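You operate a simulated robot arm through the tools that you are given. There is no shell and no other tool. Be economical: measure what you need, move in short steps, check, and stop when the job is done.

The job below is to be done with a simulated robot arm. You get a single attempt, and the scene is never put back.

Task
Sow the grey pot as the note says and firm the soil.
Fine: Slide the sower over it, one press a seed, slide it back to its end. Firm with the tamper last and put it back. Set down upright: soil tamper.
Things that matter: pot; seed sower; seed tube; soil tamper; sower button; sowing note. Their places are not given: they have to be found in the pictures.

It is judged by the outcome, as a careful person would: the job done as asked, and still so three seconds after it is handed in. It fails if anything else is knocked over, pushed out of place, dropped, spilled or broken.

Robot
A 6-joint arm with a two-finger parallel gripper, fixed in place. Base frame: the origin is at the foot of the arm, x ahead of it, y to its left, z up. Lengths are in cm, angles in rad, forces in N, time in s.
With the tool pointing down near the work surface it reaches from about 14 to 58 cm from the base axis. Its first joint turns from -1.152 to 1.152 rad. Payload 2.1 kg.
The TCP is the grasp point between the finger pads, 3 cm short of the fingertips. In the tool frame z runs along the fingers and y along their closing line. Largest opening 9.4 cm; finger width 2.8, thickness 1; the body of the gripper, 5 by 9.6 cm, starts 5.5 cm behind the TCP.
Orientation is that of the tool frame in the base frame, as [roll, pitch, yaw] about the fixed x, y, z axes, in that order (R = Rz(yaw) Ry(pitch) Rx(roll)). With the fingers straight down and closing along the base's y, the tool's x points along the base's -x, its y along +y and its z along -z.

Tools
- The arm moves only by the tool send_rows. Its argument "motion" is a list of rows, each a list of 7 numbers: the shift along the tool's x, y, z in mm, then the turn, a rotation vector about the tool's x, y, z in rad, then the finger opening in mm, from 0 to 94. In form: [[dx, dy, dz, wx, wy, wz, fingers], ...]. A call has 1 to 20 rows; each row shifts and turns the commanded pose from where the row before left it, along the tool's axes as they then stand. Rows are played at 5 a second. More than 5 cm and 0.15 rad between two rows, or a gripper value outside its range, and nothing of the call is played. A pose out of reach is approached as far as the arm can. The call stops where the force on the tool passes 40 N (or 10 N more than at its start, if that is more) or the arm is blocked; 0.2 s more then pass. The fingers move at their own pace (about 7.2 cm/s each) and stop on an object; they squeeze with about 37 N. The grip force told is the motor's: it shows also when the fingers shut on nothing. Time passes only in rows, and 0.2 s behind the last, so rows that do not move let the fingers close. It gives the time, the measured TCP pose, the force on the tool (base axes), the opening and the grip force at its end, in the units of the frame above (readings bear some noise), with the torque about the TCP (base axes, N m) and any sound that the robot's microphone picked up.
- Cameras (640 x 400 px; columns grow to the right, rows downward): "scene" is fixed at [5.68, -37.15, 48.38]; the picture's right is [0.76, -0.65, 0.00], its down [-0.37, -0.43, -0.82] and it looks along [0.54, 0.63, -0.57] (base axes); focal length 241 px, centre (320, 200). "wrist" rides on the gripper at [7.6, 1.4, -10.2] in the tool frame; the picture's right is [-0.18, 0.98, 0.00], its down [-0.75, -0.14, -0.64] and it looks along [-0.63, -0.12, 0.77] (tool axes); focal length 243 px, centre (320, 200).
- snapshot(camera): a new picture of that camera. The clock stands still meanwhile.
- pixel_to_xyz(camera, pixels): for up to 12 pixels [column, row] of the newest picture of that camera ("zoom" is the newest enlarged one), the place [x, y, z] in the base frame of the surface seen there, good to about 0.3 cm. The clock stands still meanwhile.
- close_up(camera, box): a new picture of the part [left, top, right, bottom] of that camera's present view, enlarged. The clock stands still meanwhile.
- finish_job(): hands the job in; it is judged then, once.

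Work in short steps. Measure before you move; look again where a grasp or a placing could have gone wrong, and mend it. You have 80 turns and 54 pictures in all, those below and enlarged ones among them. Open the gripper and draw the arm clear of the work before you hand the job in, unless the task says otherwise; then end with one line.

The tools are called by a JSON object that holds its "method" and its "body". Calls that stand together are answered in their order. send_rows: Moves the arm, as the interface text tells. Its arguments: {"type":"object","properties":{"motion":{"type":"array"}},"required":["motion"]} The other tools are called the same way: snapshot (camera) takes a picture; pixel_to_xyz (camera, pixels) gives the place of the surface under pixels of a picture; close_up (camera, box) takes an enlarged picture of a part of a camera's view; finish_job () hands the job in.

At the start:

```text
time: 0.0
tool_pos: [31.55, -2.99, 31.77]
ee_rot: [3.14, 0.001, -3.14]
ft_force: [0.3, -0.9, 0.4]
moment: [0.0, -0.03, -0.03]
gripper_width: 9.41
gripper_force: 0.1
```

scene: 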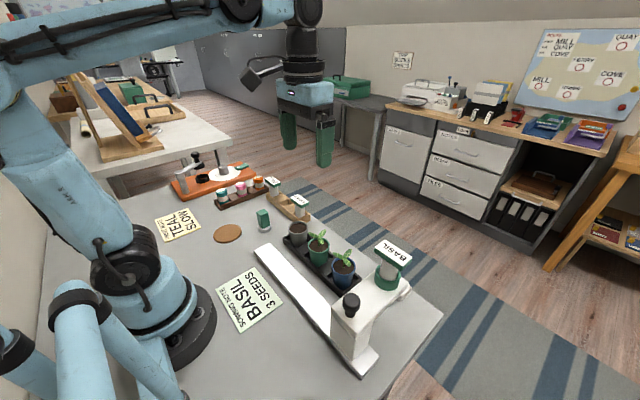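
wrist: 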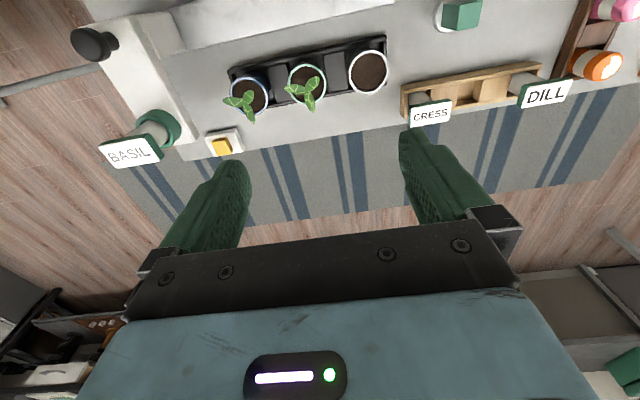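

The scene shows the note near (248,300), the sower at (365,310) with a BASIL tube, and pots at (300,235), (318,250), (343,268). I'll enlarge these first.

{"method": "close_up", "body": {"camera": "scene", "box": [240, 170, 450, 390]}}

{"method": "close_up", "body": {"camera": "scene", "box": [140, 140, 320, 340]}}

```text
1.82 times, centred on (345, 280) of scene
```

zoom: 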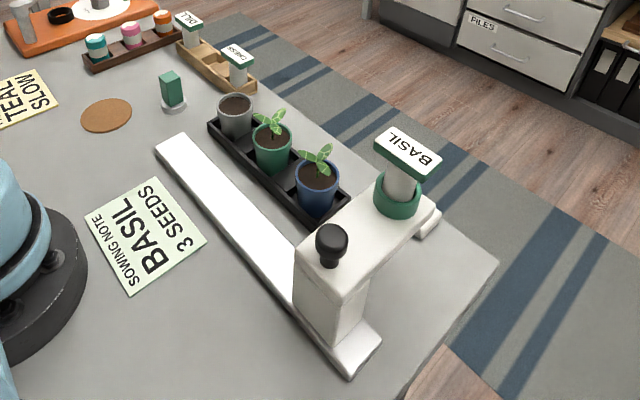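

```text
2.00 times, centred on (230, 240) of scene
```

zoom: 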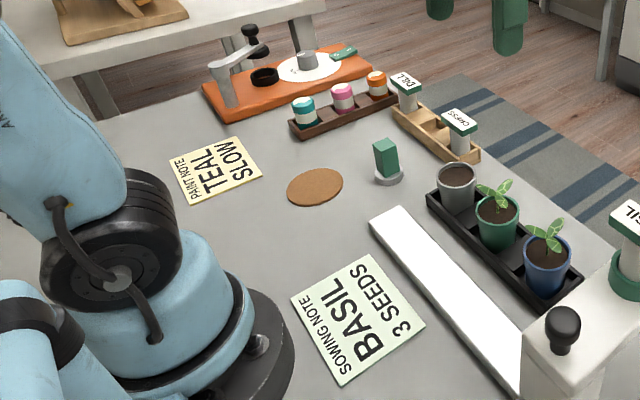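

The note says BASIL, 3 seeds; the basil tube is already in the sower. Now I measure the main points and look at the button from the wrist.

{"method": "pixel_to_xyz", "body": {"camera": "scene", "pixels": [[299, 229], [290, 242], [320, 245], [343, 265], [352, 297], [393, 252], [262, 214], [264, 228], [265, 250], [355, 365], [227, 233], [345, 335]]}}

{"method": "close_up", "body": {"camera": "wrist", "box": [60, 0, 420, 220]}}

{"method": "pixel_to_xyz", "body": {"camera": "wrist", "pixels": [[221, 146], [210, 130], [95, 43], [155, 130], [130, 152], [367, 72], [308, 85], [249, 95], [458, 12], [165, 75], [236, 150], [213, 155]]}}

```text
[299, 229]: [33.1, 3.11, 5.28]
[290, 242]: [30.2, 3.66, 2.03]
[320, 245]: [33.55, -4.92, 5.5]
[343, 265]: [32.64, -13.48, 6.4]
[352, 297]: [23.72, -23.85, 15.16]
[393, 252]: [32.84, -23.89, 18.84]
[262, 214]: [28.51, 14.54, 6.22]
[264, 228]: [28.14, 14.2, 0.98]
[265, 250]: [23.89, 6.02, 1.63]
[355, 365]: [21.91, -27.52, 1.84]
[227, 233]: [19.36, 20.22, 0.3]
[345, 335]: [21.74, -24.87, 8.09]
```

```text
1.78 times, centred on (240, 110) of wrist
```

zoom: 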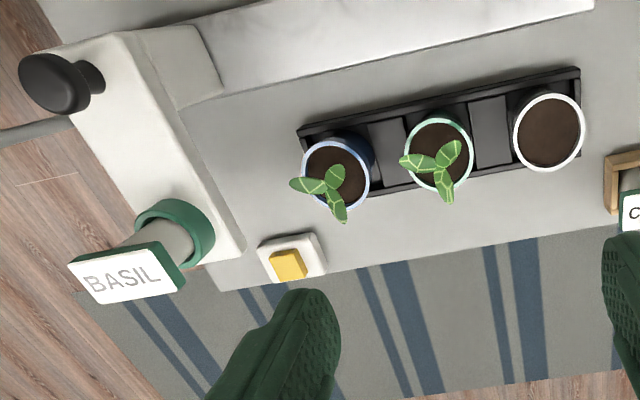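

```text
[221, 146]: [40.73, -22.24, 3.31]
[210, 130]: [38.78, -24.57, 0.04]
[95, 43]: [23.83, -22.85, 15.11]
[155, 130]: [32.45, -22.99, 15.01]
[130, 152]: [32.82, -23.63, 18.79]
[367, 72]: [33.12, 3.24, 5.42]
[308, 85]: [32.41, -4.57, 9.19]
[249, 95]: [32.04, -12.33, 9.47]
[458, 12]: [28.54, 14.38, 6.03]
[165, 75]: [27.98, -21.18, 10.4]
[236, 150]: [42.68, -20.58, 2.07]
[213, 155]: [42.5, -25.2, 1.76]
```

The yellow button sits on a separate box at about (40.7,-22.2,3.3). The slider knob is at (23.8,-23,15). Now I measure the rail direction, knob height and spout.

{"method": "close_up", "body": {"camera": "scene", "box": [310, 225, 450, 385]}}

{"method": "pixel_to_xyz", "body": {"camera": "scene", "pixels": [[257, 251], [268, 245], [300, 300], [314, 288], [363, 372], [376, 355], [352, 302], [344, 300], [361, 299], [380, 281], [390, 285], [408, 285]]}}

```text
2.50 times, centred on (380, 305) of scene
```

zoom: 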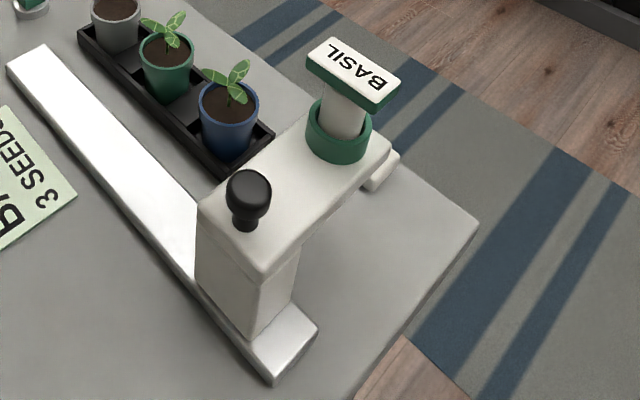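

```text
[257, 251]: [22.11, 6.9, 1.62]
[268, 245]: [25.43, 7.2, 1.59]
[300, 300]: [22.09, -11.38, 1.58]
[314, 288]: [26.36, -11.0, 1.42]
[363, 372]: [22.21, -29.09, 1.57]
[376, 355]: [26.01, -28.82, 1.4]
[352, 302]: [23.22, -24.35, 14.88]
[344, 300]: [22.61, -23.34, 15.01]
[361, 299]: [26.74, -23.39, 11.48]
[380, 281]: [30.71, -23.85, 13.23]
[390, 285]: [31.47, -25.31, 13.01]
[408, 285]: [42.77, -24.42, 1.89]
```

The rail runs along y (x 22–26, y 7 to -29), and the knob is at about (24,-23.2) with its top near z 15.5. I move above the knob with open fingers and look.

{"method": "send_rows", "body": {"motion": [[8, -25, 10, 0, 0, 0, 70], [10, -28, 10, 0, 0, 0, 70], [10, -28, 10, 0, 0, 0, 70], [10, -28, 10, 0, 0, 0, 70], [10, -28, 10, 0, 0, 0, 70], [10, -28, 10, 0, 0, 0, 70], [10, -25, 10, 0, 0, 0, 70], [8, -12, 20, 0, 0, 0, 70], [0, 0, 0, 0, 0, 0, 70]]}}

{"method": "snapshot", "body": {"camera": "wrist"}}

{"method": "snapshot", "body": {"camera": "scene"}}

```text
time: 2.0
tool_pos: [23.97, -23.29, 22.81]
ee_rot: [-3.141, 0.001, 3.141]
ft_force: [-0.4, -0.7, -0.2]
moment: [0.04, -0.03, -0.02]
gripper_width: 7.0
gripper_force: 0.1
```

```text
47 pictures are left
```

wrist: 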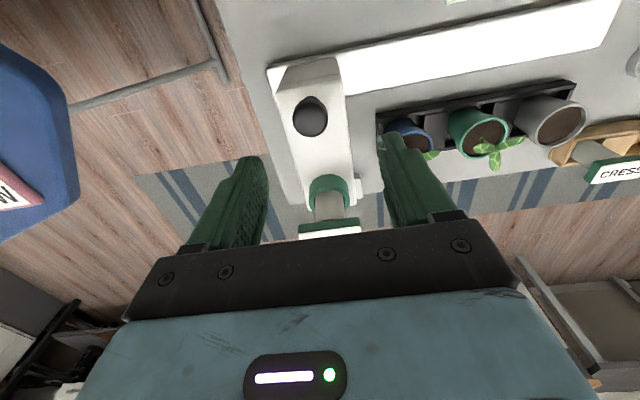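

```text
46 pictures are left
```

scene: 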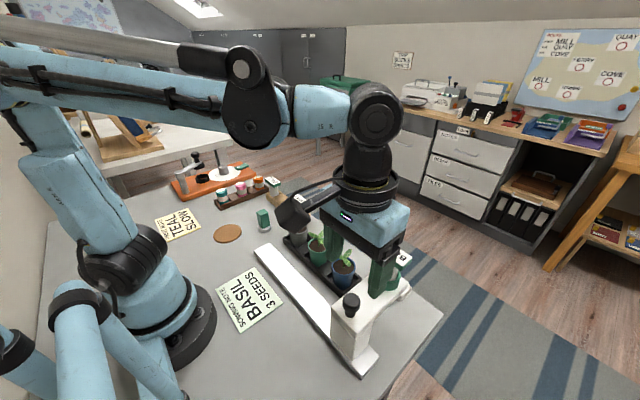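

The knob appears at wrist (310,115). I check its position and edges against the TCP, along with the tube's.

{"method": "pixel_to_xyz", "body": {"camera": "wrist", "pixels": [[295, 118], [310, 103], [327, 115], [310, 118], [312, 132], [330, 185], [308, 195], [347, 195], [329, 230], [345, 120], [290, 150], [349, 150]]}}

```text
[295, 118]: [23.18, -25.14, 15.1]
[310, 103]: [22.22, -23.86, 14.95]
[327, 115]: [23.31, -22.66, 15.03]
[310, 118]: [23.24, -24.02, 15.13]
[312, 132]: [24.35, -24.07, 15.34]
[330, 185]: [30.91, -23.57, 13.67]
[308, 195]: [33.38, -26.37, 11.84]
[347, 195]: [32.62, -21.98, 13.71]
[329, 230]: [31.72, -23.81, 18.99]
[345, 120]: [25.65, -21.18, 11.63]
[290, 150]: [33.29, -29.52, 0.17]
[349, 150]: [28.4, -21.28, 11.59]
```

Knob centre is about (23.6,-24.0), top 15.3, arm top 11.6, and the tube is also at y≈-23.9. I descend to TCP z 15.1 (tips at 12.1) and grip gently.

{"method": "send_rows", "body": {"motion": [[4, -7, 20, 0, 0, 0, 70], [0, 0, 25, 0, 0, 0, 70], [0, 0, 20, 0, 0, 0, 70], [0, 0, 12, 0, 0, 0, 70], [0, 0, 0, 0, 0, 0, 70], [0, 0, 0, 0, 0, 0, 40], [0, 0, 0, 0, 0, 0, 20], [0, 0, 0, 0, 0, 0, 15], [0, 0, 0, 0, 0, 0, 15]]}}

{"method": "close_up", "body": {"camera": "scene", "box": [260, 180, 460, 390]}}

```text
time: 4.0
tool_pos: [23.61, -23.7, 15.13]
ee_rot: [3.141, 0.0, 3.14]
ft_force: [0.9, -2.6, -6.3]
moment: [-0.03, -0.14, -0.06]
gripper_width: 2.72
gripper_force: 44.8
```

```text
1.90 times, centred on (360, 285) of scene
```

zoom: 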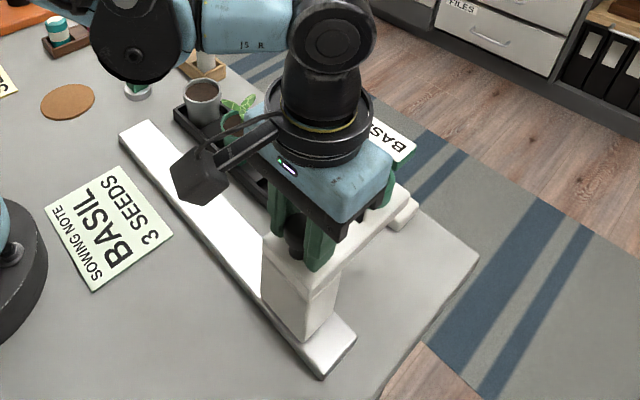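

The knob is held (2.72 cm). I slide +y slowly as a test.

{"method": "send_rows", "body": {"motion": [[0, 5, 0, 0, 0, 0, 15], [0, 10, 0, 0, 0, 0, 15], [0, 15, 0, 0, 0, 0, 15], [0, 15, 0, 0, 0, 0, 15], [0, 0, 0, 0, 0, 0, 15]]}}

{"method": "snapshot", "body": {"camera": "scene"}}

```text
time: 5.2
tool_pos: [23.75, -19.47, 15.09]
ee_rot: [-3.141, 0.003, -3.141]
ft_force: [21.9, 0.3, -4.6]
moment: [-0.18, 0.74, 0.14]
gripper_width: 2.73
gripper_force: 45.1
```

```text
44 pictures are left
```

scene: 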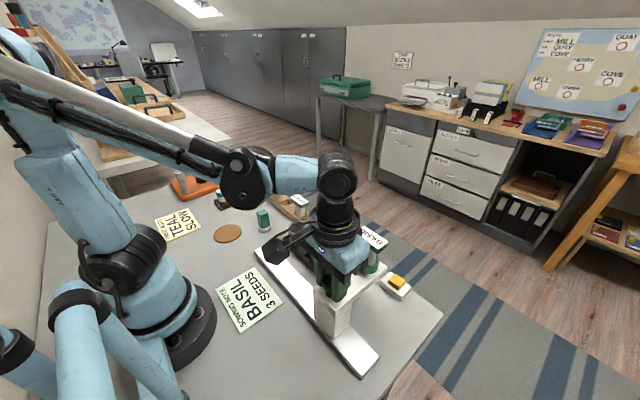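

The carriage moved, but there is 22 N along +x, so the rail may be slightly skewed. I shift 1.5 mm toward +x and check the force.

{"method": "send_rows", "body": {"motion": [[-1.5, 0, 0, 0, 0, 0, 15], [0, 0, 0, 0, 0, 0, 15]]}}

```text
time: 5.8
tool_pos: [23.77, -19.43, 15.1]
ee_rot: [-3.141, -0.003, 3.14]
ft_force: [-9.8, 1.3, 18.2]
moment: [0.09, -1.03, -0.06]
gripper_width: 2.71
gripper_force: 45.1
```

Stiffness is about 20 N/mm; I move back 0.4 mm, then slide 4 cm more straight and watch the force.

{"method": "send_rows", "body": {"motion": [[0.4, 0, 0, 0, 0, 0, 15], [0, 10, 0, 0, 0, 0, 15], [0, 15, 0, 0, 0, 0, 15], [0, 15, 0, 0, 0, 0, 15], [0, 0, 0, 0, 0, 0, 15]]}}

```text
time: 6.7
tool_pos: [23.69, -16.39, 14.97]
ee_rot: [3.14, -0.006, -3.141]
ft_force: [-1.6, 1.9, 6.3]
moment: [0.06, -0.55, 0.02]
gripper_width: 2.7
gripper_force: 44.7
stopped in row 4: the force on the tool passed its limit at 47 N (the readings are from after the stop); the commanded pose is now the measured one
```

A transient 47 N stopped it; forces are low now and the pose was re-zeroed. I continue with slower, even rows.

{"method": "send_rows", "body": {"motion": [[0, 4, 0, 0, 0, 0, 15], [0, 7, 0, 0, 0, 0, 15], [0, 8, 0, 0, 0, 0, 15], [0, 8, 0, 0, 0, 0, 15], [0, 8, 0, 0, 0, 0, 15], [0, 4, 0, 0, 0, 0, 15], [0, 0, 0, 0, 0, 0, 15]]}}

```text
time: 8.3
tool_pos: [23.69, -12.44, 15.12]
ee_rot: [3.14, -0.006, -3.14]
ft_force: [7.7, -0.4, -1.1]
moment: [-0.34, -0.53, -0.27]
gripper_width: 2.72
gripper_force: 44.8
```

Smooth at this pace. I continue another 8 cm.

{"method": "send_rows", "body": {"motion": [[0, 4, 0, 0, 0, 0, 15], [0, 8, 0, 0, 0, 0, 15], [0, 8, 0, 0, 0, 0, 15], [0, 8, 0, 0, 0, 0, 15], [0, 8, 0, 0, 0, 0, 15], [0, 8, 0, 0, 0, 0, 15], [0, 8, 0, 0, 0, 0, 15], [0, 8, 0, 0, 0, 0, 15], [0, 8, 0, 0, 0, 0, 15], [0, 8, 0, 0, 0, 0, 15], [0, 4, 0, 0, 0, 0, 15], [0, 0, 0, 0, 0, 0, 15]]}}

{"method": "snapshot", "body": {"camera": "scene"}}

```text
time: 10.9
tool_pos: [23.77, -4.57, 15.02]
ee_rot: [-3.141, -0.005, 3.142]
ft_force: [-7.9, -2.5, 30.2]
moment: [-0.12, 0.91, 0.07]
gripper_width: 2.75
gripper_force: 44.7
```

```text
43 pictures are left
```

scene: 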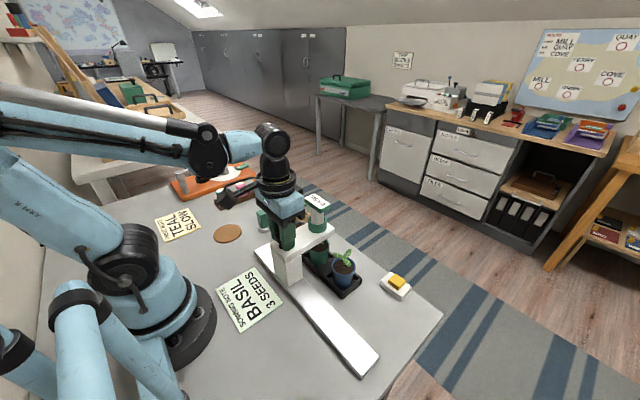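

Vertical force is 30 N, so I lift 1 mm while continuing about 7.6 cm toward y≈3.1.

{"method": "send_rows", "body": {"motion": [[0, 0, -1, 0, 0, 0, 15], [0, 4, 0, 0, 0, 0, 15], [0, 8, 0, 0, 0, 0, 15], [0, 8, 0, 0, 0, 0, 15], [0, 8, 0, 0, 0, 0, 15], [0, 8, 0, 0, 0, 0, 15], [0, 8, 0, 0, 0, 0, 15], [0, 8, 0, 0, 0, 0, 15], [0, 8, 0, 0, 0, 0, 15], [0, 8, 0, 0, 0, 0, 15], [0, 7, 0, 0, 0, 0, 15], [0, 0, 0, 0, 0, 0, 15]]}}

{"method": "close_up", "body": {"camera": "scene", "box": [200, 160, 400, 310]}}

```text
time: 13.5
tool_pos: [23.71, 2.97, 15.16]
ee_rot: [3.139, -0.004, -3.141]
ft_force: [-6.0, 1.1, -7.5]
moment: [-0.18, 1.26, -0.01]
gripper_width: 2.73
gripper_force: 45.1
```

```text
2.67 times, centred on (300, 235) of scene
```

zoom: 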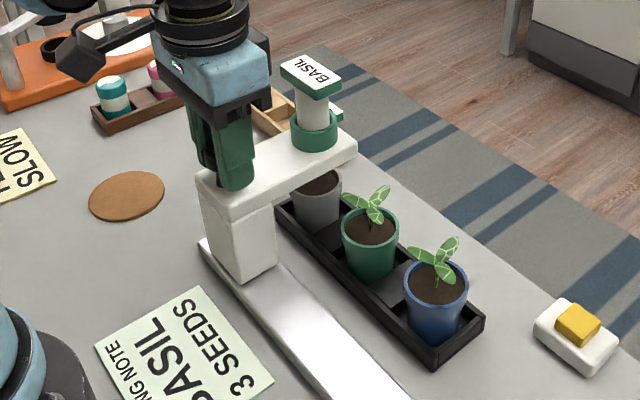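

The sower is over the grey pot with the knob at y 2.97. I verify the ring/tube and pot alignment.

{"method": "pixel_to_xyz", "body": {"camera": "zoom", "pixels": [[294, 130], [337, 132], [315, 145], [281, 66], [311, 98], [341, 84], [311, 59], [292, 188], [339, 190], [320, 182], [205, 183], [232, 215]]}}

{"method": "snapshot", "body": {"camera": "wrist"}}

```text
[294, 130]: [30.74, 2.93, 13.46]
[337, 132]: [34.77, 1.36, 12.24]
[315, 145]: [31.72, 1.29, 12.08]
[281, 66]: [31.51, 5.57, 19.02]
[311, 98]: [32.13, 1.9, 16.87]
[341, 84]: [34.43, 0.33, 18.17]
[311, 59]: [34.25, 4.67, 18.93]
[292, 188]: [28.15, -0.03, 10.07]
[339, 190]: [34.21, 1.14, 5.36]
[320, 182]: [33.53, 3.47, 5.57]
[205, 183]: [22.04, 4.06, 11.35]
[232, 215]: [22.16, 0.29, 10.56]
```

```text
41 pictures are left
```

wrist: 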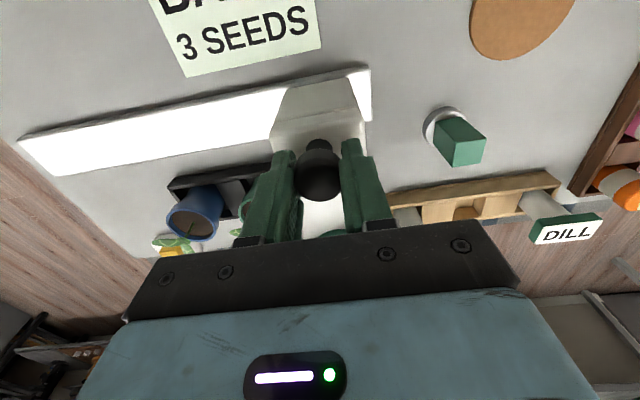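

Cap centre (33.0,2.95) versus pot (33.2,3.1): aligned. I release and lift clear, then check that the sower stayed.

{"method": "send_rows", "body": {"motion": [[0, 0, 0, 0, 0, 0, 30], [0, 0, 0, 0, 0, 0, 50], [0, 0, 0, 0, 0, 0, 50], [0, 0, -10, 0, 0, 0, 50], [0, 0, -25, 0, 0, 0, 50], [0, 0, -30, 0, 0, 0, 50], [0, 0, -30, 0, 0, 0, 50], [-20, -30, 0, 0, 0, 0, 20], [-30, -40, 0, 0, 0, 0, 0], [-30, -40, 0, 0, 0, 0, 0], [-30, -40, 0, 0, 0, 0, 0], [-30, -40, 0, 0, 0, 0, 0], [-20, -40, 0, 0, 0, 0, 0], [-10, -21, 0, 0, 0, 0, 0], [0, 0, 0, 0, 0, 0, 0], [0, 0, 0, 0, 0, 0, 0]]}}

{"method": "snapshot", "body": {"camera": "scene"}}

{"method": "snapshot", "body": {"camera": "wrist"}}

```text
time: 16.9
tool_pos: [40.74, -22.44, 24.49]
ee_rot: [3.141, -0.005, 3.141]
ft_force: [0.6, -0.4, -0.7]
moment: [0.02, 0.02, -0.04]
gripper_width: 0.0
gripper_force: 32.9
```

```text
40 pictures are left
```

scene: 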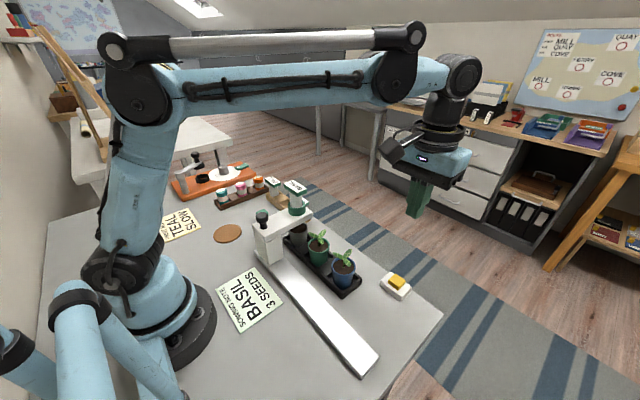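

```text
39 pictures are left
```

wrist: 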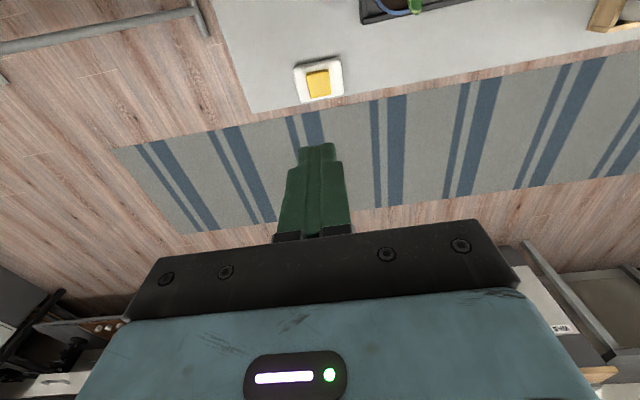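

The sower stayed over the pot, and the button shows at wrist (318,84). I measure the button.

{"method": "pixel_to_xyz", "body": {"camera": "wrist", "pixels": [[318, 82], [309, 84], [328, 82], [317, 73], [320, 94], [299, 82], [340, 80]]}}

{"method": "pixel_to_xyz", "body": {"camera": "scene", "pixels": [[398, 281], [302, 187], [260, 215], [299, 228], [293, 213]]}}

{"method": "close_up", "body": {"camera": "scene", "box": [240, 160, 340, 270]}}

```text
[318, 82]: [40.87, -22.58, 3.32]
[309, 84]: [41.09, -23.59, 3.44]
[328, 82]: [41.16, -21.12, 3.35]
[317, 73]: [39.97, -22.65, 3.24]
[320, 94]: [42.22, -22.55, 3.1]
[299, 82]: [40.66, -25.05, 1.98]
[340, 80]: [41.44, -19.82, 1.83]
```

```text
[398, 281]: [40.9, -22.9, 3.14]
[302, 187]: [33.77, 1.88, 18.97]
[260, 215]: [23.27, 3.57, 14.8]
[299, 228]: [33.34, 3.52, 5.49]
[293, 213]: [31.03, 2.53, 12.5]
```

```text
3.64 times, centred on (290, 215) of scene
```

zoom: 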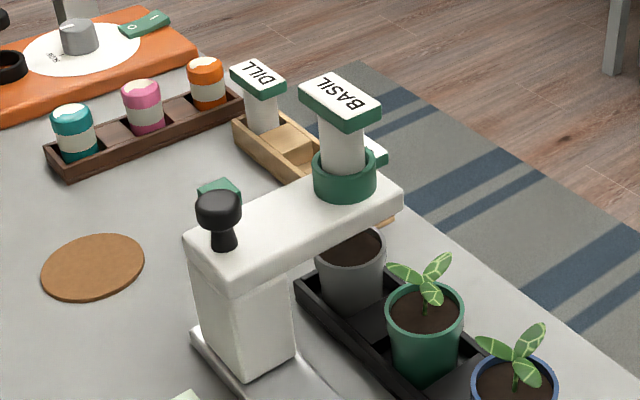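

Button centre is (41.0,-22.5), top 3.35. I descend so the tips sit about 0.7 cm above it (TCP z 7.1).

{"method": "send_rows", "body": {"motion": [[-2, -1, 25, 0, 0, 0, 0], [0, 0, 35, 0, 0, 0, 0], [0, 0, 35, 0, 0, 0, 0], [0, 0, 35, 0, 0, 0, 0], [0, 0, 25, 0, 0, 0, 0], [0, 0, 14, 0, 0, 0, 0], [0, 0, 5, 0, 0, 0, 0], [0, 0, 0, 0, 0, 0, 0]]}}

{"method": "close_up", "body": {"camera": "scene", "box": [350, 200, 450, 320]}}

```text
time: 18.7
tool_pos: [40.96, -22.21, 7.19]
ee_rot: [-3.141, -0.006, 3.141]
ft_force: [0.0, 0.6, -0.2]
moment: [-0.03, 0.02, 0.0]
gripper_width: 0.0
gripper_force: 33.0
```

```text
3.33 times, centred on (400, 260) of scene
```

zoom: 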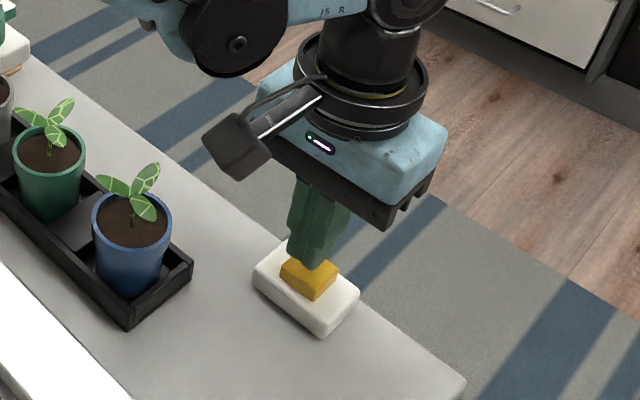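

Slightly off in y, so I correct 3 mm and go down slowly to contact.

{"method": "send_rows", "body": {"motion": [[0, -3, 0, 0, 0, 0, 0], [0, 0, 3, 0, 0, 0, 0], [0, 0, 3, 0, 0, 0, 0], [0, 0, 2, 0, 0, 0, 0], [0, 0, 1, 0, 0, 0, 0], [0, 0, 1, 0, 0, 0, 0], [0, 0, 1, 0, 0, 0, 0]]}}

```text
time: 20.3
tool_pos: [40.8, -22.59, 5.95]
ee_rot: [-3.141, -0.005, 3.14]
ft_force: [-1.9, 1.3, 1.6]
moment: [0.0, -0.01, 0.02]
gripper_width: 0.0
gripper_force: 33.1
heard: click
```

A click was heard: press one, at TCP z≈5.95 with light force. I lift back fully and check what is heard and seen.

{"method": "send_rows", "body": {"motion": [[0, 0, -6, 0, 0, 0, 0], [0, 0, -6, 0, 0, 0, 0], [0, 0, 0, 0, 0, 0, 0], [0, 0, 0, 0, 0, 0, 0], [0, 0, 0, 0, 0, 0, 0]]}}

{"method": "close_up", "body": {"camera": "scene", "box": [270, 190, 330, 260]}}

```text
time: 21.5
tool_pos: [40.96, -22.5, 7.33]
ee_rot: [3.141, -0.005, 3.141]
ft_force: [0.1, 0.8, -0.8]
moment: [0.0, 0.03, 0.0]
gripper_width: 0.04
gripper_force: 33.4
```

```text
5.71 times, centred on (300, 225) of scene
```

zoom: 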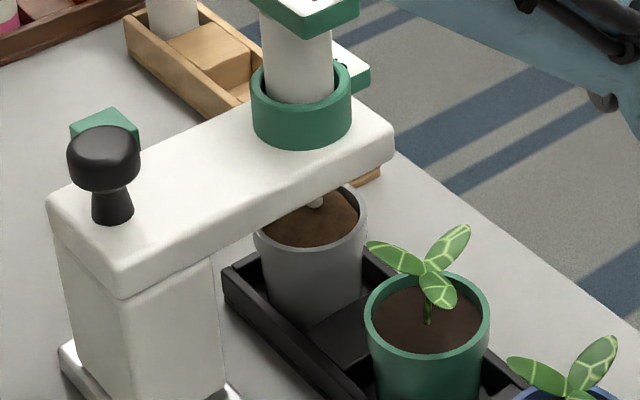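

A pale seed/spout shows on the soil at (315,203). I make the second press with the same stroke and come back up.

{"method": "send_rows", "body": {"motion": [[0, 0, 4, 0, 0, 0, 0], [0, 0, 4, 0, 0, 0, 0], [0, 0, 2, 0, 0, 0, 0], [0, 0, 1, 0, 0, 0, 0], [0, 0, 1, 0, 0, 0, 0], [0, 0, 0, 0, 0, 0, 0]]}}

{"method": "send_rows", "body": {"motion": [[0, 0, -6, 0, 0, 0, 0], [0, 0, -6, 0, 0, 0, 0], [0, 0, 0, 0, 0, 0, 0], [0, 0, 0, 0, 0, 0, 0], [0, 0, 0, 0, 0, 0, 0]]}}

{"method": "close_up", "body": {"camera": "scene", "box": [280, 205, 325, 250]}}

```text
time: 22.9
tool_pos: [40.9, -22.53, 5.95]
ee_rot: [-3.141, -0.004, -3.141]
ft_force: [1.2, 0.3, 2.6]
moment: [0.04, -0.06, 0.0]
gripper_width: 0.03
gripper_force: 33.5
heard: click
```

```text
time: 24.1
tool_pos: [40.97, -22.49, 7.18]
ee_rot: [-3.141, -0.006, -3.14]
ft_force: [0.9, -0.5, 0.2]
moment: [0.02, 0.04, 0.01]
gripper_width: 0.0
gripper_force: 32.8
```

```text
8.89 times, centred on (302, 228) of scene
```

zoom: 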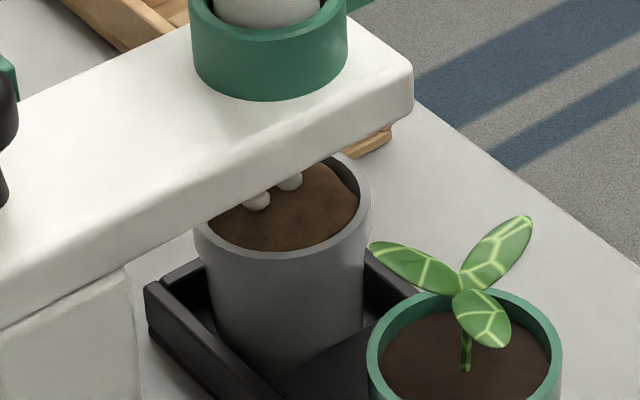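

Two seeds are visible on the soil at (257,200) and (290,180). I make the third and last press.

{"method": "send_rows", "body": {"motion": [[0, 0, 4, 0, 0, 0, 0], [0, 0, 4, 0, 0, 0, 0], [0, 0, 2, 0, 0, 0, 0], [0, 0, 1, 0, 0, 0, 0], [0, 0, 1, 0, 0, 0, 0], [0, 0, 0, 0, 0, 0, 0]]}}

{"method": "send_rows", "body": {"motion": [[0, 0, -6, 0, 0, 0, 0], [0, 0, -6, 0, 0, 0, 0], [0, 0, 0, 0, 0, 0, 0], [0, 0, 0, 0, 0, 0, 0], [0, 0, 0, 0, 0, 0, 0]]}}

{"method": "close_up", "body": {"camera": "scene", "box": [280, 205, 325, 250]}}

```text
time: 25.5
tool_pos: [40.77, -22.5, 6.09]
ee_rot: [-3.14, -0.004, -3.141]
ft_force: [0.0, -0.1, 1.4]
moment: [-0.04, -0.04, -0.01]
gripper_width: 0.0
gripper_force: 33.5
heard: click
```

```text
time: 26.7
tool_pos: [40.85, -22.46, 7.1]
ee_rot: [-3.141, -0.005, -3.142]
ft_force: [0.8, -0.1, 0.1]
moment: [0.03, 0.01, 0.01]
gripper_width: 0.0
gripper_force: 33.4
```

```text
8.89 times, centred on (302, 228) of scene
```

zoom: 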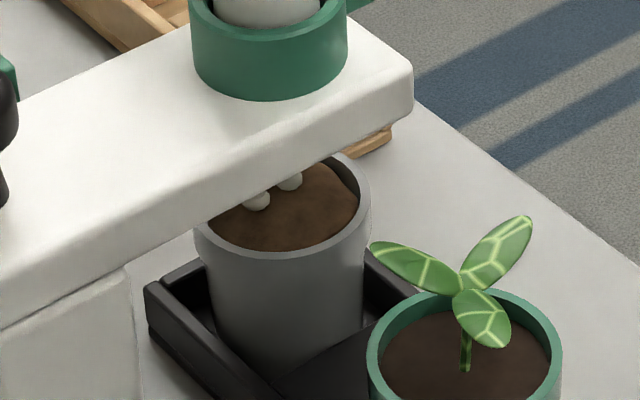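

Three clicks were heard; the third seed may be hidden under the arm, which I'll see once it's slid back. I return above the knob.

{"method": "send_rows", "body": {"motion": [[0, 0, -20, 0, 0, 0, 0], [0, 0, -40, 0, 0, 0, 0], [0, 0, -45, 0, 0, 0, 0], [0, 0, -45, 0, 0, 0, 0], [10, 20, -22, 0, 0, 0, 0], [30, 40, 0, 0, 0, 0, 20], [30, 40, 0, 0, 0, 0, 50], [30, 40, 0, 0, 0, 0, 60], [30, 40, 0, 0, 0, 0, 60], [25, 40, 0, 0, 0, 0, 60], [17, 35, 0, 0, 0, 0, 60], [0, 0, 0, 0, 0, 0, 60], [0, 0, 0, 0, 0, 0, 60]]}}

{"method": "snapshot", "body": {"camera": "wrist"}}

```text
time: 29.5
tool_pos: [23.58, 3.18, 24.88]
ee_rot: [-3.141, -0.008, -3.142]
ft_force: [0.1, 0.2, -0.4]
moment: [0.02, 0.02, 0.0]
gripper_width: 6.01
gripper_force: 0.1
```

```text
33 pictures are left
```

wrist: 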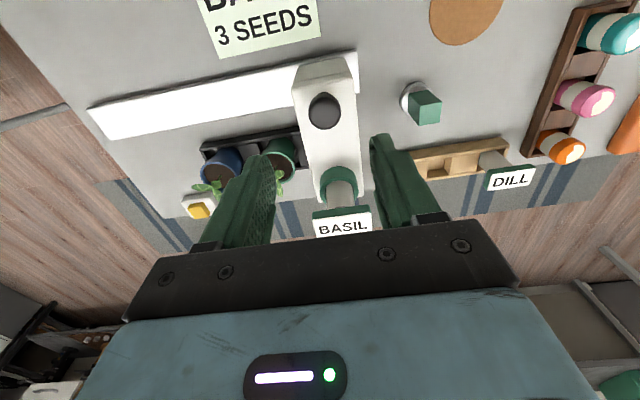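

The knob sits between the fingers. I descend to z 15.15 and grip.

{"method": "send_rows", "body": {"motion": [[-1, -2, 25, 0, 0, 0, 60], [0, 0, 30, 0, 0, 0, 60], [0, 0, 25, 0, 0, 0, 60], [0, 0, 14, 0, 0, 0, 60], [0, 0, 3, 0, 0, 0, 60], [0, 0, 0, 0, 0, 0, 60], [0, 0, 0, 0, 0, 0, 40], [0, 0, 0, 0, 0, 0, 25], [0, 0, 0, 0, 0, 0, 15], [0, 0, 0, 0, 0, 0, 15]]}}

{"method": "send_rows", "body": {"motion": [[0, -4, 0, 0, 0, 0, 15], [0, -7, 0, 0, 0, 0, 15], [0, -8, 0, 0, 0, 0, 15], [0, -8, 0, 0, 0, 0, 15], [0, -8, 0, 0, 0, 0, 15], [0, -8, 0, 0, 0, 0, 15], [0, -8, 0, 0, 0, 0, 15], [0, -8, 0, 0, 0, 0, 15], [0, -8, 0, 0, 0, 0, 15], [0, -8, 0, 0, 0, 0, 15], [0, -4, 0, 0, 0, 0, 15], [0, 0, 0, 0, 0, 0, 15]]}}

{"method": "close_up", "body": {"camera": "scene", "box": [270, 200, 345, 260]}}

```text
time: 31.7
tool_pos: [23.73, 2.6, 14.77]
ee_rot: [-3.141, -0.005, -3.141]
ft_force: [-3.6, -1.4, -3.8]
moment: [-0.14, -0.08, 0.02]
gripper_width: 2.75
gripper_force: 45.1
```

```text
time: 32.8
tool_pos: [23.7, -0.21, 14.81]
ee_rot: [3.142, -0.008, -3.141]
ft_force: [0.7, -1.9, -3.3]
moment: [0.25, 0.08, 0.02]
gripper_width: 2.74
gripper_force: 45.3
stopped in row 5: the force on the tool passed its limit at 44 N (the readings are from after the stop); the commanded pose is now the measured one
```

```text
6.67 times, centred on (308, 230) of scene
```

zoom: 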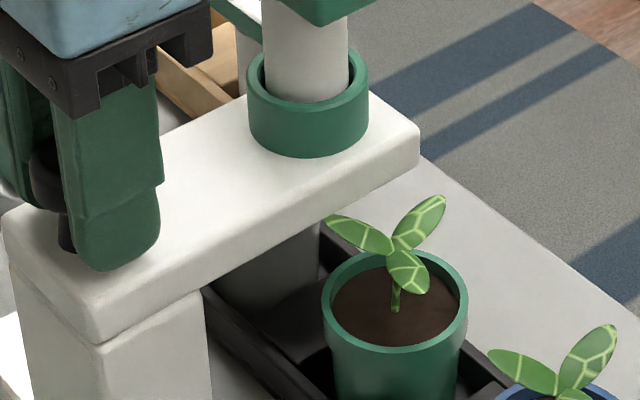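

A transient stop again; the fingertips are near the arm top (tips 11.8 vs 11.6). I raise 1 mm and continue slower.

{"method": "send_rows", "body": {"motion": [[0, 0, -1, 0, 0, 0, 15], [0, -3, 0, 0, 0, 0, 15], [0, -6, 0, 0, 0, 0, 15], [0, -6, 0, 0, 0, 0, 15], [0, -6, 0, 0, 0, 0, 15], [0, -6, 0, 0, 0, 0, 15], [0, -6, 0, 0, 0, 0, 15], [0, -6, 0, 0, 0, 0, 15], [0, -6, 0, 0, 0, 0, 15], [0, -6, 0, 0, 0, 0, 15], [0, -6, 0, 0, 0, 0, 15], [0, -6, 0, 0, 0, 0, 15], [0, -6, 0, 0, 0, 0, 15], [0, -6, 0, 0, 0, 0, 15], [0, -6, 0, 0, 0, 0, 15], [0, -3, 0, 0, 0, 0, 15], [0, 0, 0, 0, 0, 0, 15]]}}

{"method": "close_up", "body": {"camera": "scene", "box": [270, 200, 345, 260]}}

```text
time: 36.1
tool_pos: [23.76, -8.21, 15.02]
ee_rot: [-3.14, -0.012, -3.141]
ft_force: [-2.5, -1.1, 4.6]
moment: [0.26, -0.76, -0.01]
gripper_width: 2.71
gripper_force: 45.1
stopped in row 16: the force on the tool passed its limit at 43 N (the readings are from after the stop); the commanded pose is now the measured one
```

```text
6.67 times, centred on (308, 230) of scene
```

zoom: 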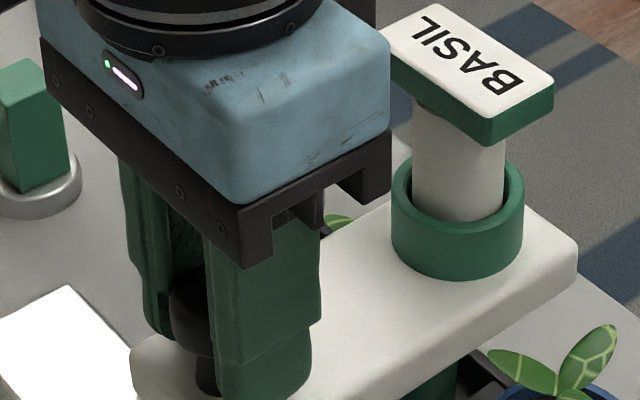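

Continuing the return slide toward y≈-24.

{"method": "send_rows", "body": {"motion": [[0, -4, 0, 0, 0, 0, 15], [0, -7, 0, 0, 0, 0, 15], [0, -7, 0, 0, 0, 0, 15], [0, -7, 0, 0, 0, 0, 15], [0, -7, 0, 0, 0, 0, 15], [0, -7, 0, 0, 0, 0, 15], [0, -7, 0, 0, 0, 0, 15], [0, -7, 0, 0, 0, 0, 15], [0, -7, 0, 0, 0, 0, 15], [0, -7, 0, 0, 0, 0, 15], [0, -7, 0, 0, 0, 0, 15], [0, -4, 0, 0, 0, 0, 15], [0, 0, 0, 0, 0, 0, 15]]}}

{"method": "close_up", "body": {"camera": "scene", "box": [270, 200, 345, 260]}}

```text
time: 37.1
tool_pos: [23.69, -10.9, 15.03]
ee_rot: [-3.139, -0.016, -3.14]
ft_force: [-2.9, -1.7, 2.7]
moment: [0.13, -0.84, 0.06]
gripper_width: 2.73
gripper_force: 44.7
stopped in row 5: the force on the tool passed its limit at 41 N (the readings are from after the stop); the commanded pose is now the measured one
```

```text
6.67 times, centred on (308, 230) of scene
```

zoom: 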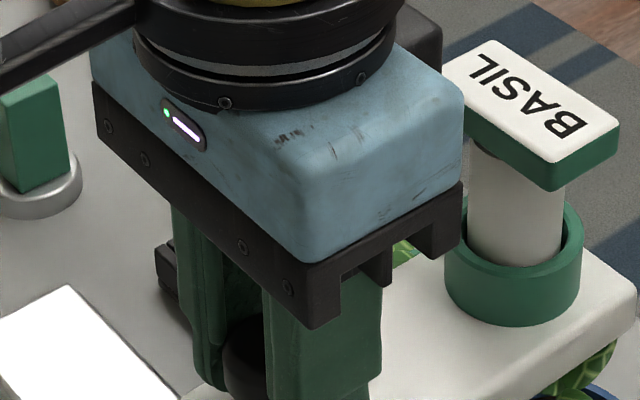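

The rigid grip over-constrains the arm (pitch drifting to -0.016). I loosen the fingers to 31 mm so they just push the knob, straighten the tool, and continue.

{"method": "send_rows", "body": {"motion": [[0, 0, 0, 0, 0, 0, 31], [0, 0, 0, 0, 0.016, 0, 31], [0, -4, 0, 0, 0, 0, 31], [0, -7, 0, 0, 0, 0, 31], [0, -8, 0, 0, 0, 0, 31], [0, -8, 0, 0, 0, 0, 31], [0, -8, 0, 0, 0, 0, 31], [0, -8, 0, 0, 0, 0, 31], [0, -8, 0, 0, 0, 0, 31], [0, -8, 0, 0, 0, 0, 31], [0, -8, 0, 0, 0, 0, 31], [0, -8, 0, 0, 0, 0, 31], [0, -8, 0, 0, 0, 0, 31], [0, -4, 0, 0, 0, 0, 31], [0, 0, 0, 0, 0, 0, 31]]}}

{"method": "close_up", "body": {"camera": "scene", "box": [260, 200, 430, 370]}}

```text
time: 40.3
tool_pos: [23.7, -19.47, 15.02]
ee_rot: [3.138, -0.033, 3.141]
ft_force: [0.7, 1.5, 0.1]
moment: [-0.04, 0.02, -0.04]
gripper_width: 3.19
gripper_force: 0.9
```

```text
2.35 times, centred on (345, 285) of scene
```

zoom: 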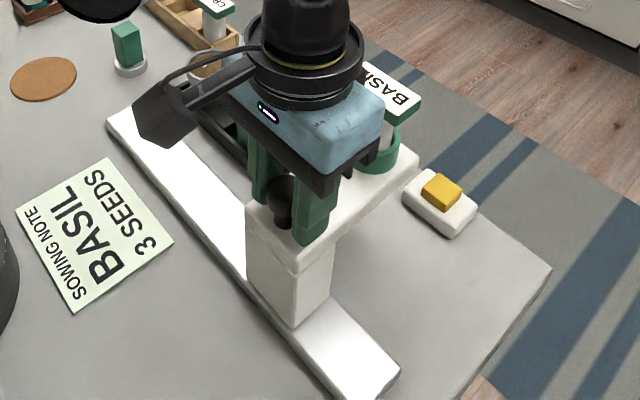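

Works freely. I fix the tilt and push to the end in small steps; force will show the stop (the start was at knob y≈-23.8).

{"method": "send_rows", "body": {"motion": [[0, -4, 0, 0, -0.033, 0, 31], [0, -8, 0, 0, 0, 0, 31], [0, -8, 0, 0, 0, 0, 31], [0, -8, 0, 0, 0, 0, 31], [0, -6, 0, 0, 0, 0, 31], [0, -4, 0, 0, 0, 0, 31], [0, -3, 0, 0, 0, 0, 31], [0, -2, 0, 0, 0, 0, 31], [0, 0, 0, 0, 0, 0, 31]]}}

```text
time: 42.3
tool_pos: [23.69, -23.76, 15.03]
ee_rot: [3.139, 0.0, 3.141]
ft_force: [0.3, -0.3, -0.3]
moment: [0.03, -0.03, 0.03]
gripper_width: 3.1
gripper_force: 0.2
```

No stop yet at knob ≈-23.5. I go on in 1 mm steps.

{"method": "send_rows", "body": {"motion": [[0, -1, 0, 0, 0, 0, 31], [0, -1, 0, 0, 0, 0, 31], [0, -1, 0, 0, 0, 0, 31], [0, -1, 0, 0, 0, 0, 31], [0, -1, 0, 0, 0, 0, 31], [0, 0, 0, 0, 0, 0, 31]]}}

{"method": "close_up", "body": {"camera": "scene", "box": [310, 225, 450, 385]}}

```text
time: 43.7
tool_pos: [23.74, -24.16, 14.9]
ee_rot: [3.141, 0.001, -3.141]
ft_force: [1.4, 4.6, -0.1]
moment: [-0.03, -0.01, -0.04]
gripper_width: 3.3
gripper_force: 2.1
```

```text
2.50 times, centred on (380, 305) of scene
```

zoom: 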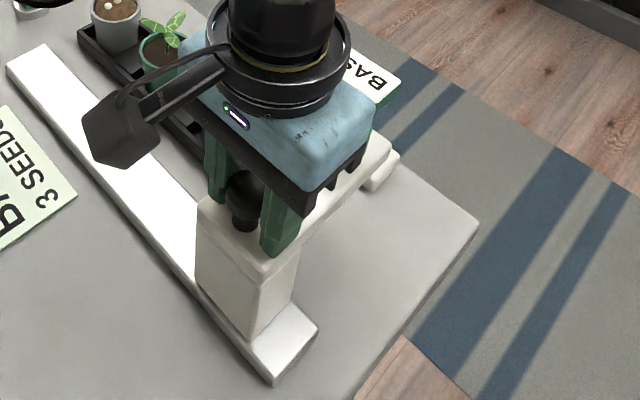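

The carriage is back at its starting place, with force and finger spread showing the stop. I open, lift away, and look at the seeds.

{"method": "send_rows", "body": {"motion": [[0, -1, 0, 0, 0, 0, 31], [0, 0, 0, 0, 0, 0, 31], [0, 0, 0, 0, 0, 0, 60], [0, 0, 0, 0, 0, 0, 60], [0, 0, -15, 0, 0, 0, 60], [0, 0, -35, 0, 0, 0, 60], [0, 0, -40, 0, 0, 0, 60], [0, 40, 0, 0, 0, 0, 60], [0, 45, 0, 0, 0, 0, 60], [0, 45, 0, 0, 0, 0, 60], [0, 45, 0, 0, 0, 0, 60], [0, 45, 0, 0, 0, 0, 60], [0, 45, 0, 0, 0, 0, 60], [-10, 45, 0, 0, 0, 0, 60], [-20, 45, 0, 0, 0, 0, 60], [-18, 29, 0, 0, 0, 0, 60], [0, 0, 0, 0, 0, 0, 60]]}}

{"method": "snapshot", "body": {"camera": "scene"}}

{"method": "snapshot", "body": {"camera": "wrist"}}

{"method": "close_up", "body": {"camera": "scene", "box": [245, 195, 325, 260]}}

```text
time: 47.3
tool_pos: [28.77, 14.2, 23.85]
ee_rot: [3.141, 0.001, 3.14]
ft_force: [-0.7, 0.9, 0.5]
moment: [0.01, 0.01, 0.0]
gripper_width: 6.01
gripper_force: 0.1
```

```text
27 pictures are left
```

scene: 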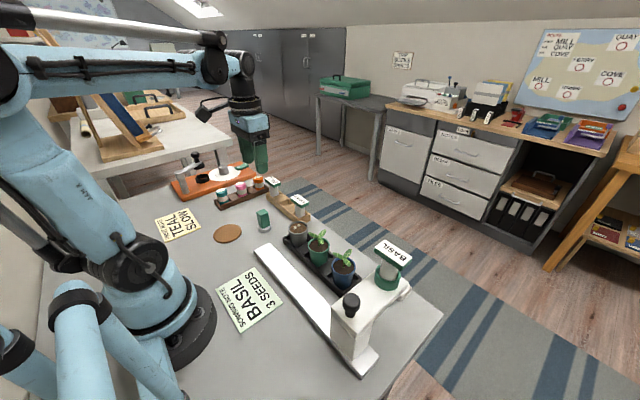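

```text
26 pictures are left
```

wrist: 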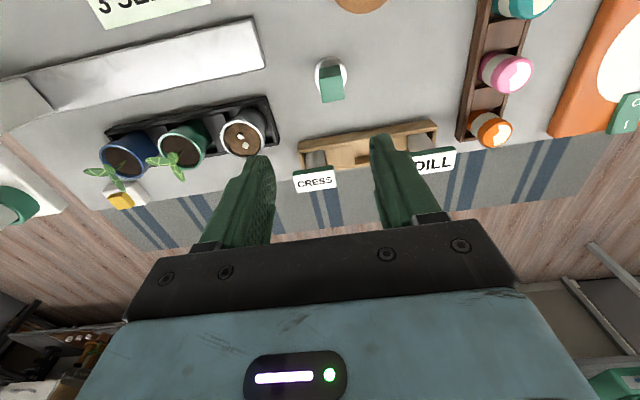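

```text
6.15 times, centred on (285, 228) of scene
```

zoom: 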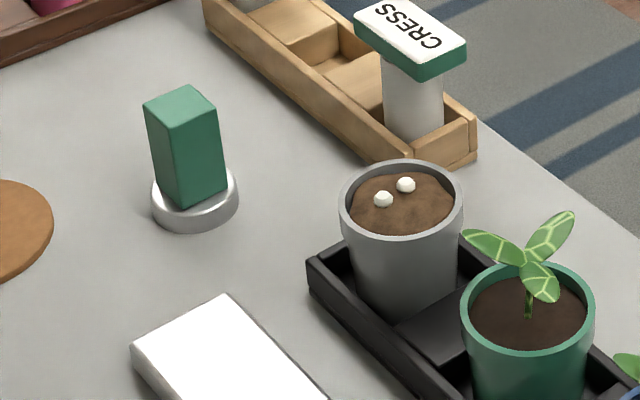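

Only two seeds seem visible; I enlarge the wrist view of the pot at (243,133) to count.

{"method": "close_up", "body": {"camera": "wrist", "box": [215, 105, 275, 160]}}

{"method": "close_up", "body": {"camera": "scene", "box": [284, 212, 320, 242]}}

```text
7.27 times, centred on (245, 132) of wrist
```

zoom: 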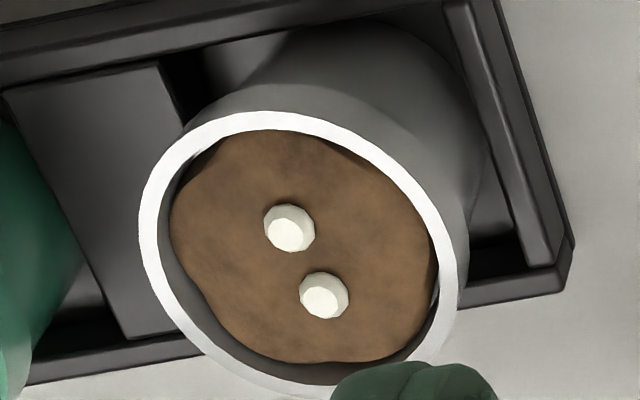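

```text
13.33 times, centred on (302, 227) of scene
```

zoom: 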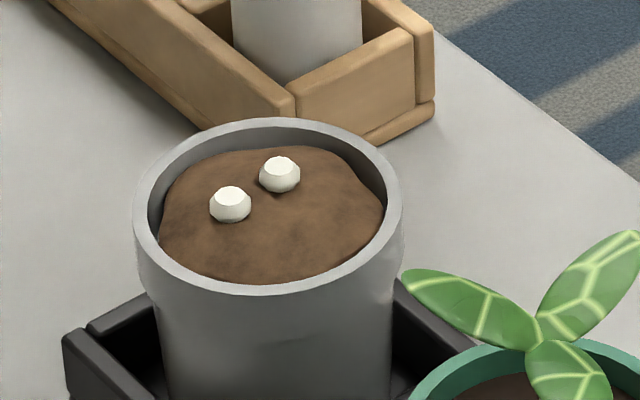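

Three clicks gave only two seeds: one press misfired, so one more is needed. I go back to the knob and slide the sower over again, this time with loose fingers.

{"method": "send_rows", "body": {"motion": [[18, -29, 0, 0, 0, 0, 60], [20, -45, 0, 0, 0, 0, 60], [13, -45, 0, 0, 0, 0, 60], [0, -45, 0, 0, 0, 0, 60], [0, -45, 0, 0, 0, 0, 60], [0, -45, 0, 0, 0, 0, 60], [0, -45, 0, 0, 0, 0, 60], [0, -45, 0, 0, 0, 0, 60], [0, -36, 0, 0, 0, 0, 60], [0, 0, 25, 0, 0, 0, 60], [0, 0, 35, 0, 0, 0, 60], [0, 0, 20, 0, 0, 0, 60], [0, 0, 7, 0, 0, 0, 60], [0, 0, 0, 0, 0, 0, 45], [0, 0, 0, 0, 0, 0, 31], [0, 0, 0, 0, 0, 0, 31]]}}

```text
time: 50.7
tool_pos: [23.48, -24.09, 15.36]
ee_rot: [3.141, 0.0, -3.141]
ft_force: [-0.6, -0.3, -0.3]
moment: [-0.02, 0.01, -0.01]
gripper_width: 3.1
gripper_force: 0.1
```

Fingers are loosely around the knob with no load. I slide +y in even rows (27.3 cm total).

{"method": "send_rows", "body": {"motion": [[-2, 0, 2, 0, 0, 0, 31], [0, 4, 0, 0, 0, 0, 31], [0, 8, 0, 0, 0, 0, 31], [0, 8, 0, 0, 0, 0, 31], [0, 8, 0, 0, 0, 0, 31], [0, 8, 0, 0, 0, 0, 31], [0, 8, 0, 0, 0, 0, 31], [0, 8, 0, 0, 0, 0, 31], [0, 8, 0, 0, 0, 0, 31], [0, 8, 0, 0, 0, 0, 31], [0, 8, 0, 0, 0, 0, 31], [0, 8, 0, 0, 0, 0, 31], [0, 8, 0, 0, 0, 0, 31], [0, 8, 0, 0, 0, 0, 31], [0, 8, 0, 0, 0, 0, 31], [0, 8, 0, 0, 0, 0, 31], [0, 8, 0, 0, 0, 0, 31], [0, 8, 0, 0, 0, 0, 31], [0, 4, 0, 0, 0, 0, 31], [0, 0, 0, 0, 0, 0, 31]]}}

{"method": "send_rows", "body": {"motion": [[0, 4, 0, 0, 0, 0, 31], [0, 8, 0, 0, 0, 0, 31], [0, 8, 0, 0, 0, 0, 31], [0, 8, 0, 0, 0, 0, 31], [0, 8, 0, 0, 0, 0, 31], [0, 8, 0, 0, 0, 0, 31], [0, 8, 0, 0, 0, 0, 31], [0, 8, 0, 0, 0, 0, 31], [0, 8, 0, 0, 0, 0, 31], [0, 8, 0, 0, 0, 0, 31], [0, 8, 0, 0, 0, 0, 31], [0, 8, 0, 0, 0, 0, 31], [0, 8, 0, 0, 0, 0, 31], [0, 8, 0, 0, 0, 0, 31], [0, 6, 0, 0, 0, 0, 31], [0, 4, 0, 0, 0, 0, 31], [0, 2, 0, 0, 0, 0, 31], [0, 0, 0, 0, 0, 0, 31]]}}

```text
time: 54.9
tool_pos: [23.64, -10.49, 15.09]
ee_rot: [3.139, -0.001, -3.141]
ft_force: [0.5, -1.4, -0.4]
moment: [-0.01, -0.01, 0.01]
gripper_width: 3.19
gripper_force: 1.2
```

```text
time: 58.7
tool_pos: [23.75, 1.44, 15.12]
ee_rot: [3.141, -0.001, 3.141]
ft_force: [-1.6, -0.9, 1.3]
moment: [-0.05, 0.01, -0.03]
gripper_width: 3.17
gripper_force: 0.5
```

Now y 1.44; another 18 mm brings the spout over the pot, then I release, lift, and go back over the button.

{"method": "send_rows", "body": {"motion": [[0, 5, 0, 0, 0, 0, 31], [0, 6, 0, 0, 0, 0, 31], [0, 5, 0, 0, 0, 0, 31], [0, 2, 0, 0, 0, 0, 31], [0, 0, 0, 0, 0, 0, 31]]}}

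{"method": "send_rows", "body": {"motion": [[0, 0, 0, 0, 0, 0, 60], [0, 0, 0, 0, 0, 0, 60], [0, 0, -15, 0, 0, 0, 60], [0, 0, -40, 0, 0, 0, 60], [0, 0, -40, 0, 0, 0, 60], [-20, -30, 0, 0, 0, 0, 20], [-30, -40, 0, 0, 0, 0, 0], [-30, -40, 0, 0, 0, 0, 0], [-30, -40, 0, 0, 0, 0, 0], [-30, -40, 0, 0, 0, 0, 0], [-22, -40, 0, 0, 0, 0, 0], [-10, -27, 0, 0, 0, 0, 0], [0, 0, 0, 0, 0, 0, 0], [0, 0, 0, 0, 0, 0, 0]]}}

{"method": "close_up", "body": {"camera": "scene", "box": [240, 170, 340, 260]}}

```text
time: 59.9
tool_pos: [23.62, 3.28, 15.12]
ee_rot: [3.141, -0.001, 3.141]
ft_force: [0.6, -0.5, 0.7]
moment: [0.02, 0.03, 0.03]
gripper_width: 3.13
gripper_force: 0.1
```

```text
time: 62.9
tool_pos: [40.6, -22.42, 24.7]
ee_rot: [3.14, 0.0, -3.141]
ft_force: [-0.1, 0.3, -0.3]
moment: [-0.03, -0.02, 0.03]
gripper_width: 0.03
gripper_force: 33.3
```

```text
4.44 times, centred on (290, 215) of scene
```

zoom: 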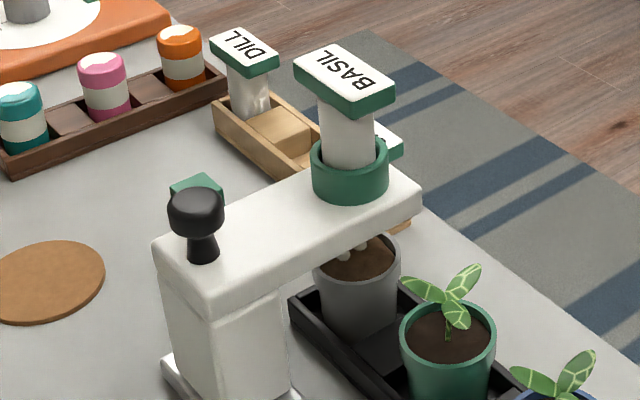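

The sower is again over the pot. I descend to the button, pausing just above it.

{"method": "send_rows", "body": {"motion": [[-3, -1, 25, 0, 0, 0, 0], [0, 0, 35, 0, 0, 0, 0], [0, 0, 35, 0, 0, 0, 0], [0, 0, 35, 0, 0, 0, 0], [0, 0, 25, 0, 0, 0, 0], [0, 0, 14, 0, 0, 0, 0], [0, 0, 6, 0, 0, 0, 0], [0, 0, 0, 0, 0, 0, 0]]}}

{"method": "close_up", "body": {"camera": "scene", "box": [280, 205, 325, 250]}}

```text
time: 64.7
tool_pos: [41.16, -22.59, 6.97]
ee_rot: [3.139, 0.0, -3.141]
ft_force: [0.3, 0.9, -0.6]
moment: [0.0, 0.0, 0.0]
gripper_width: 0.02
gripper_force: 32.7
```

```text
8.89 times, centred on (302, 228) of scene
```

zoom: 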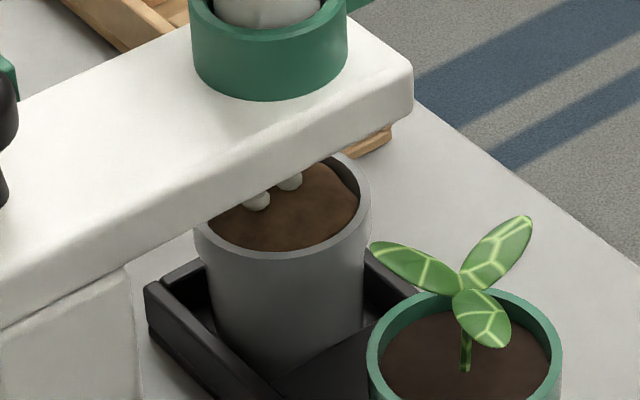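

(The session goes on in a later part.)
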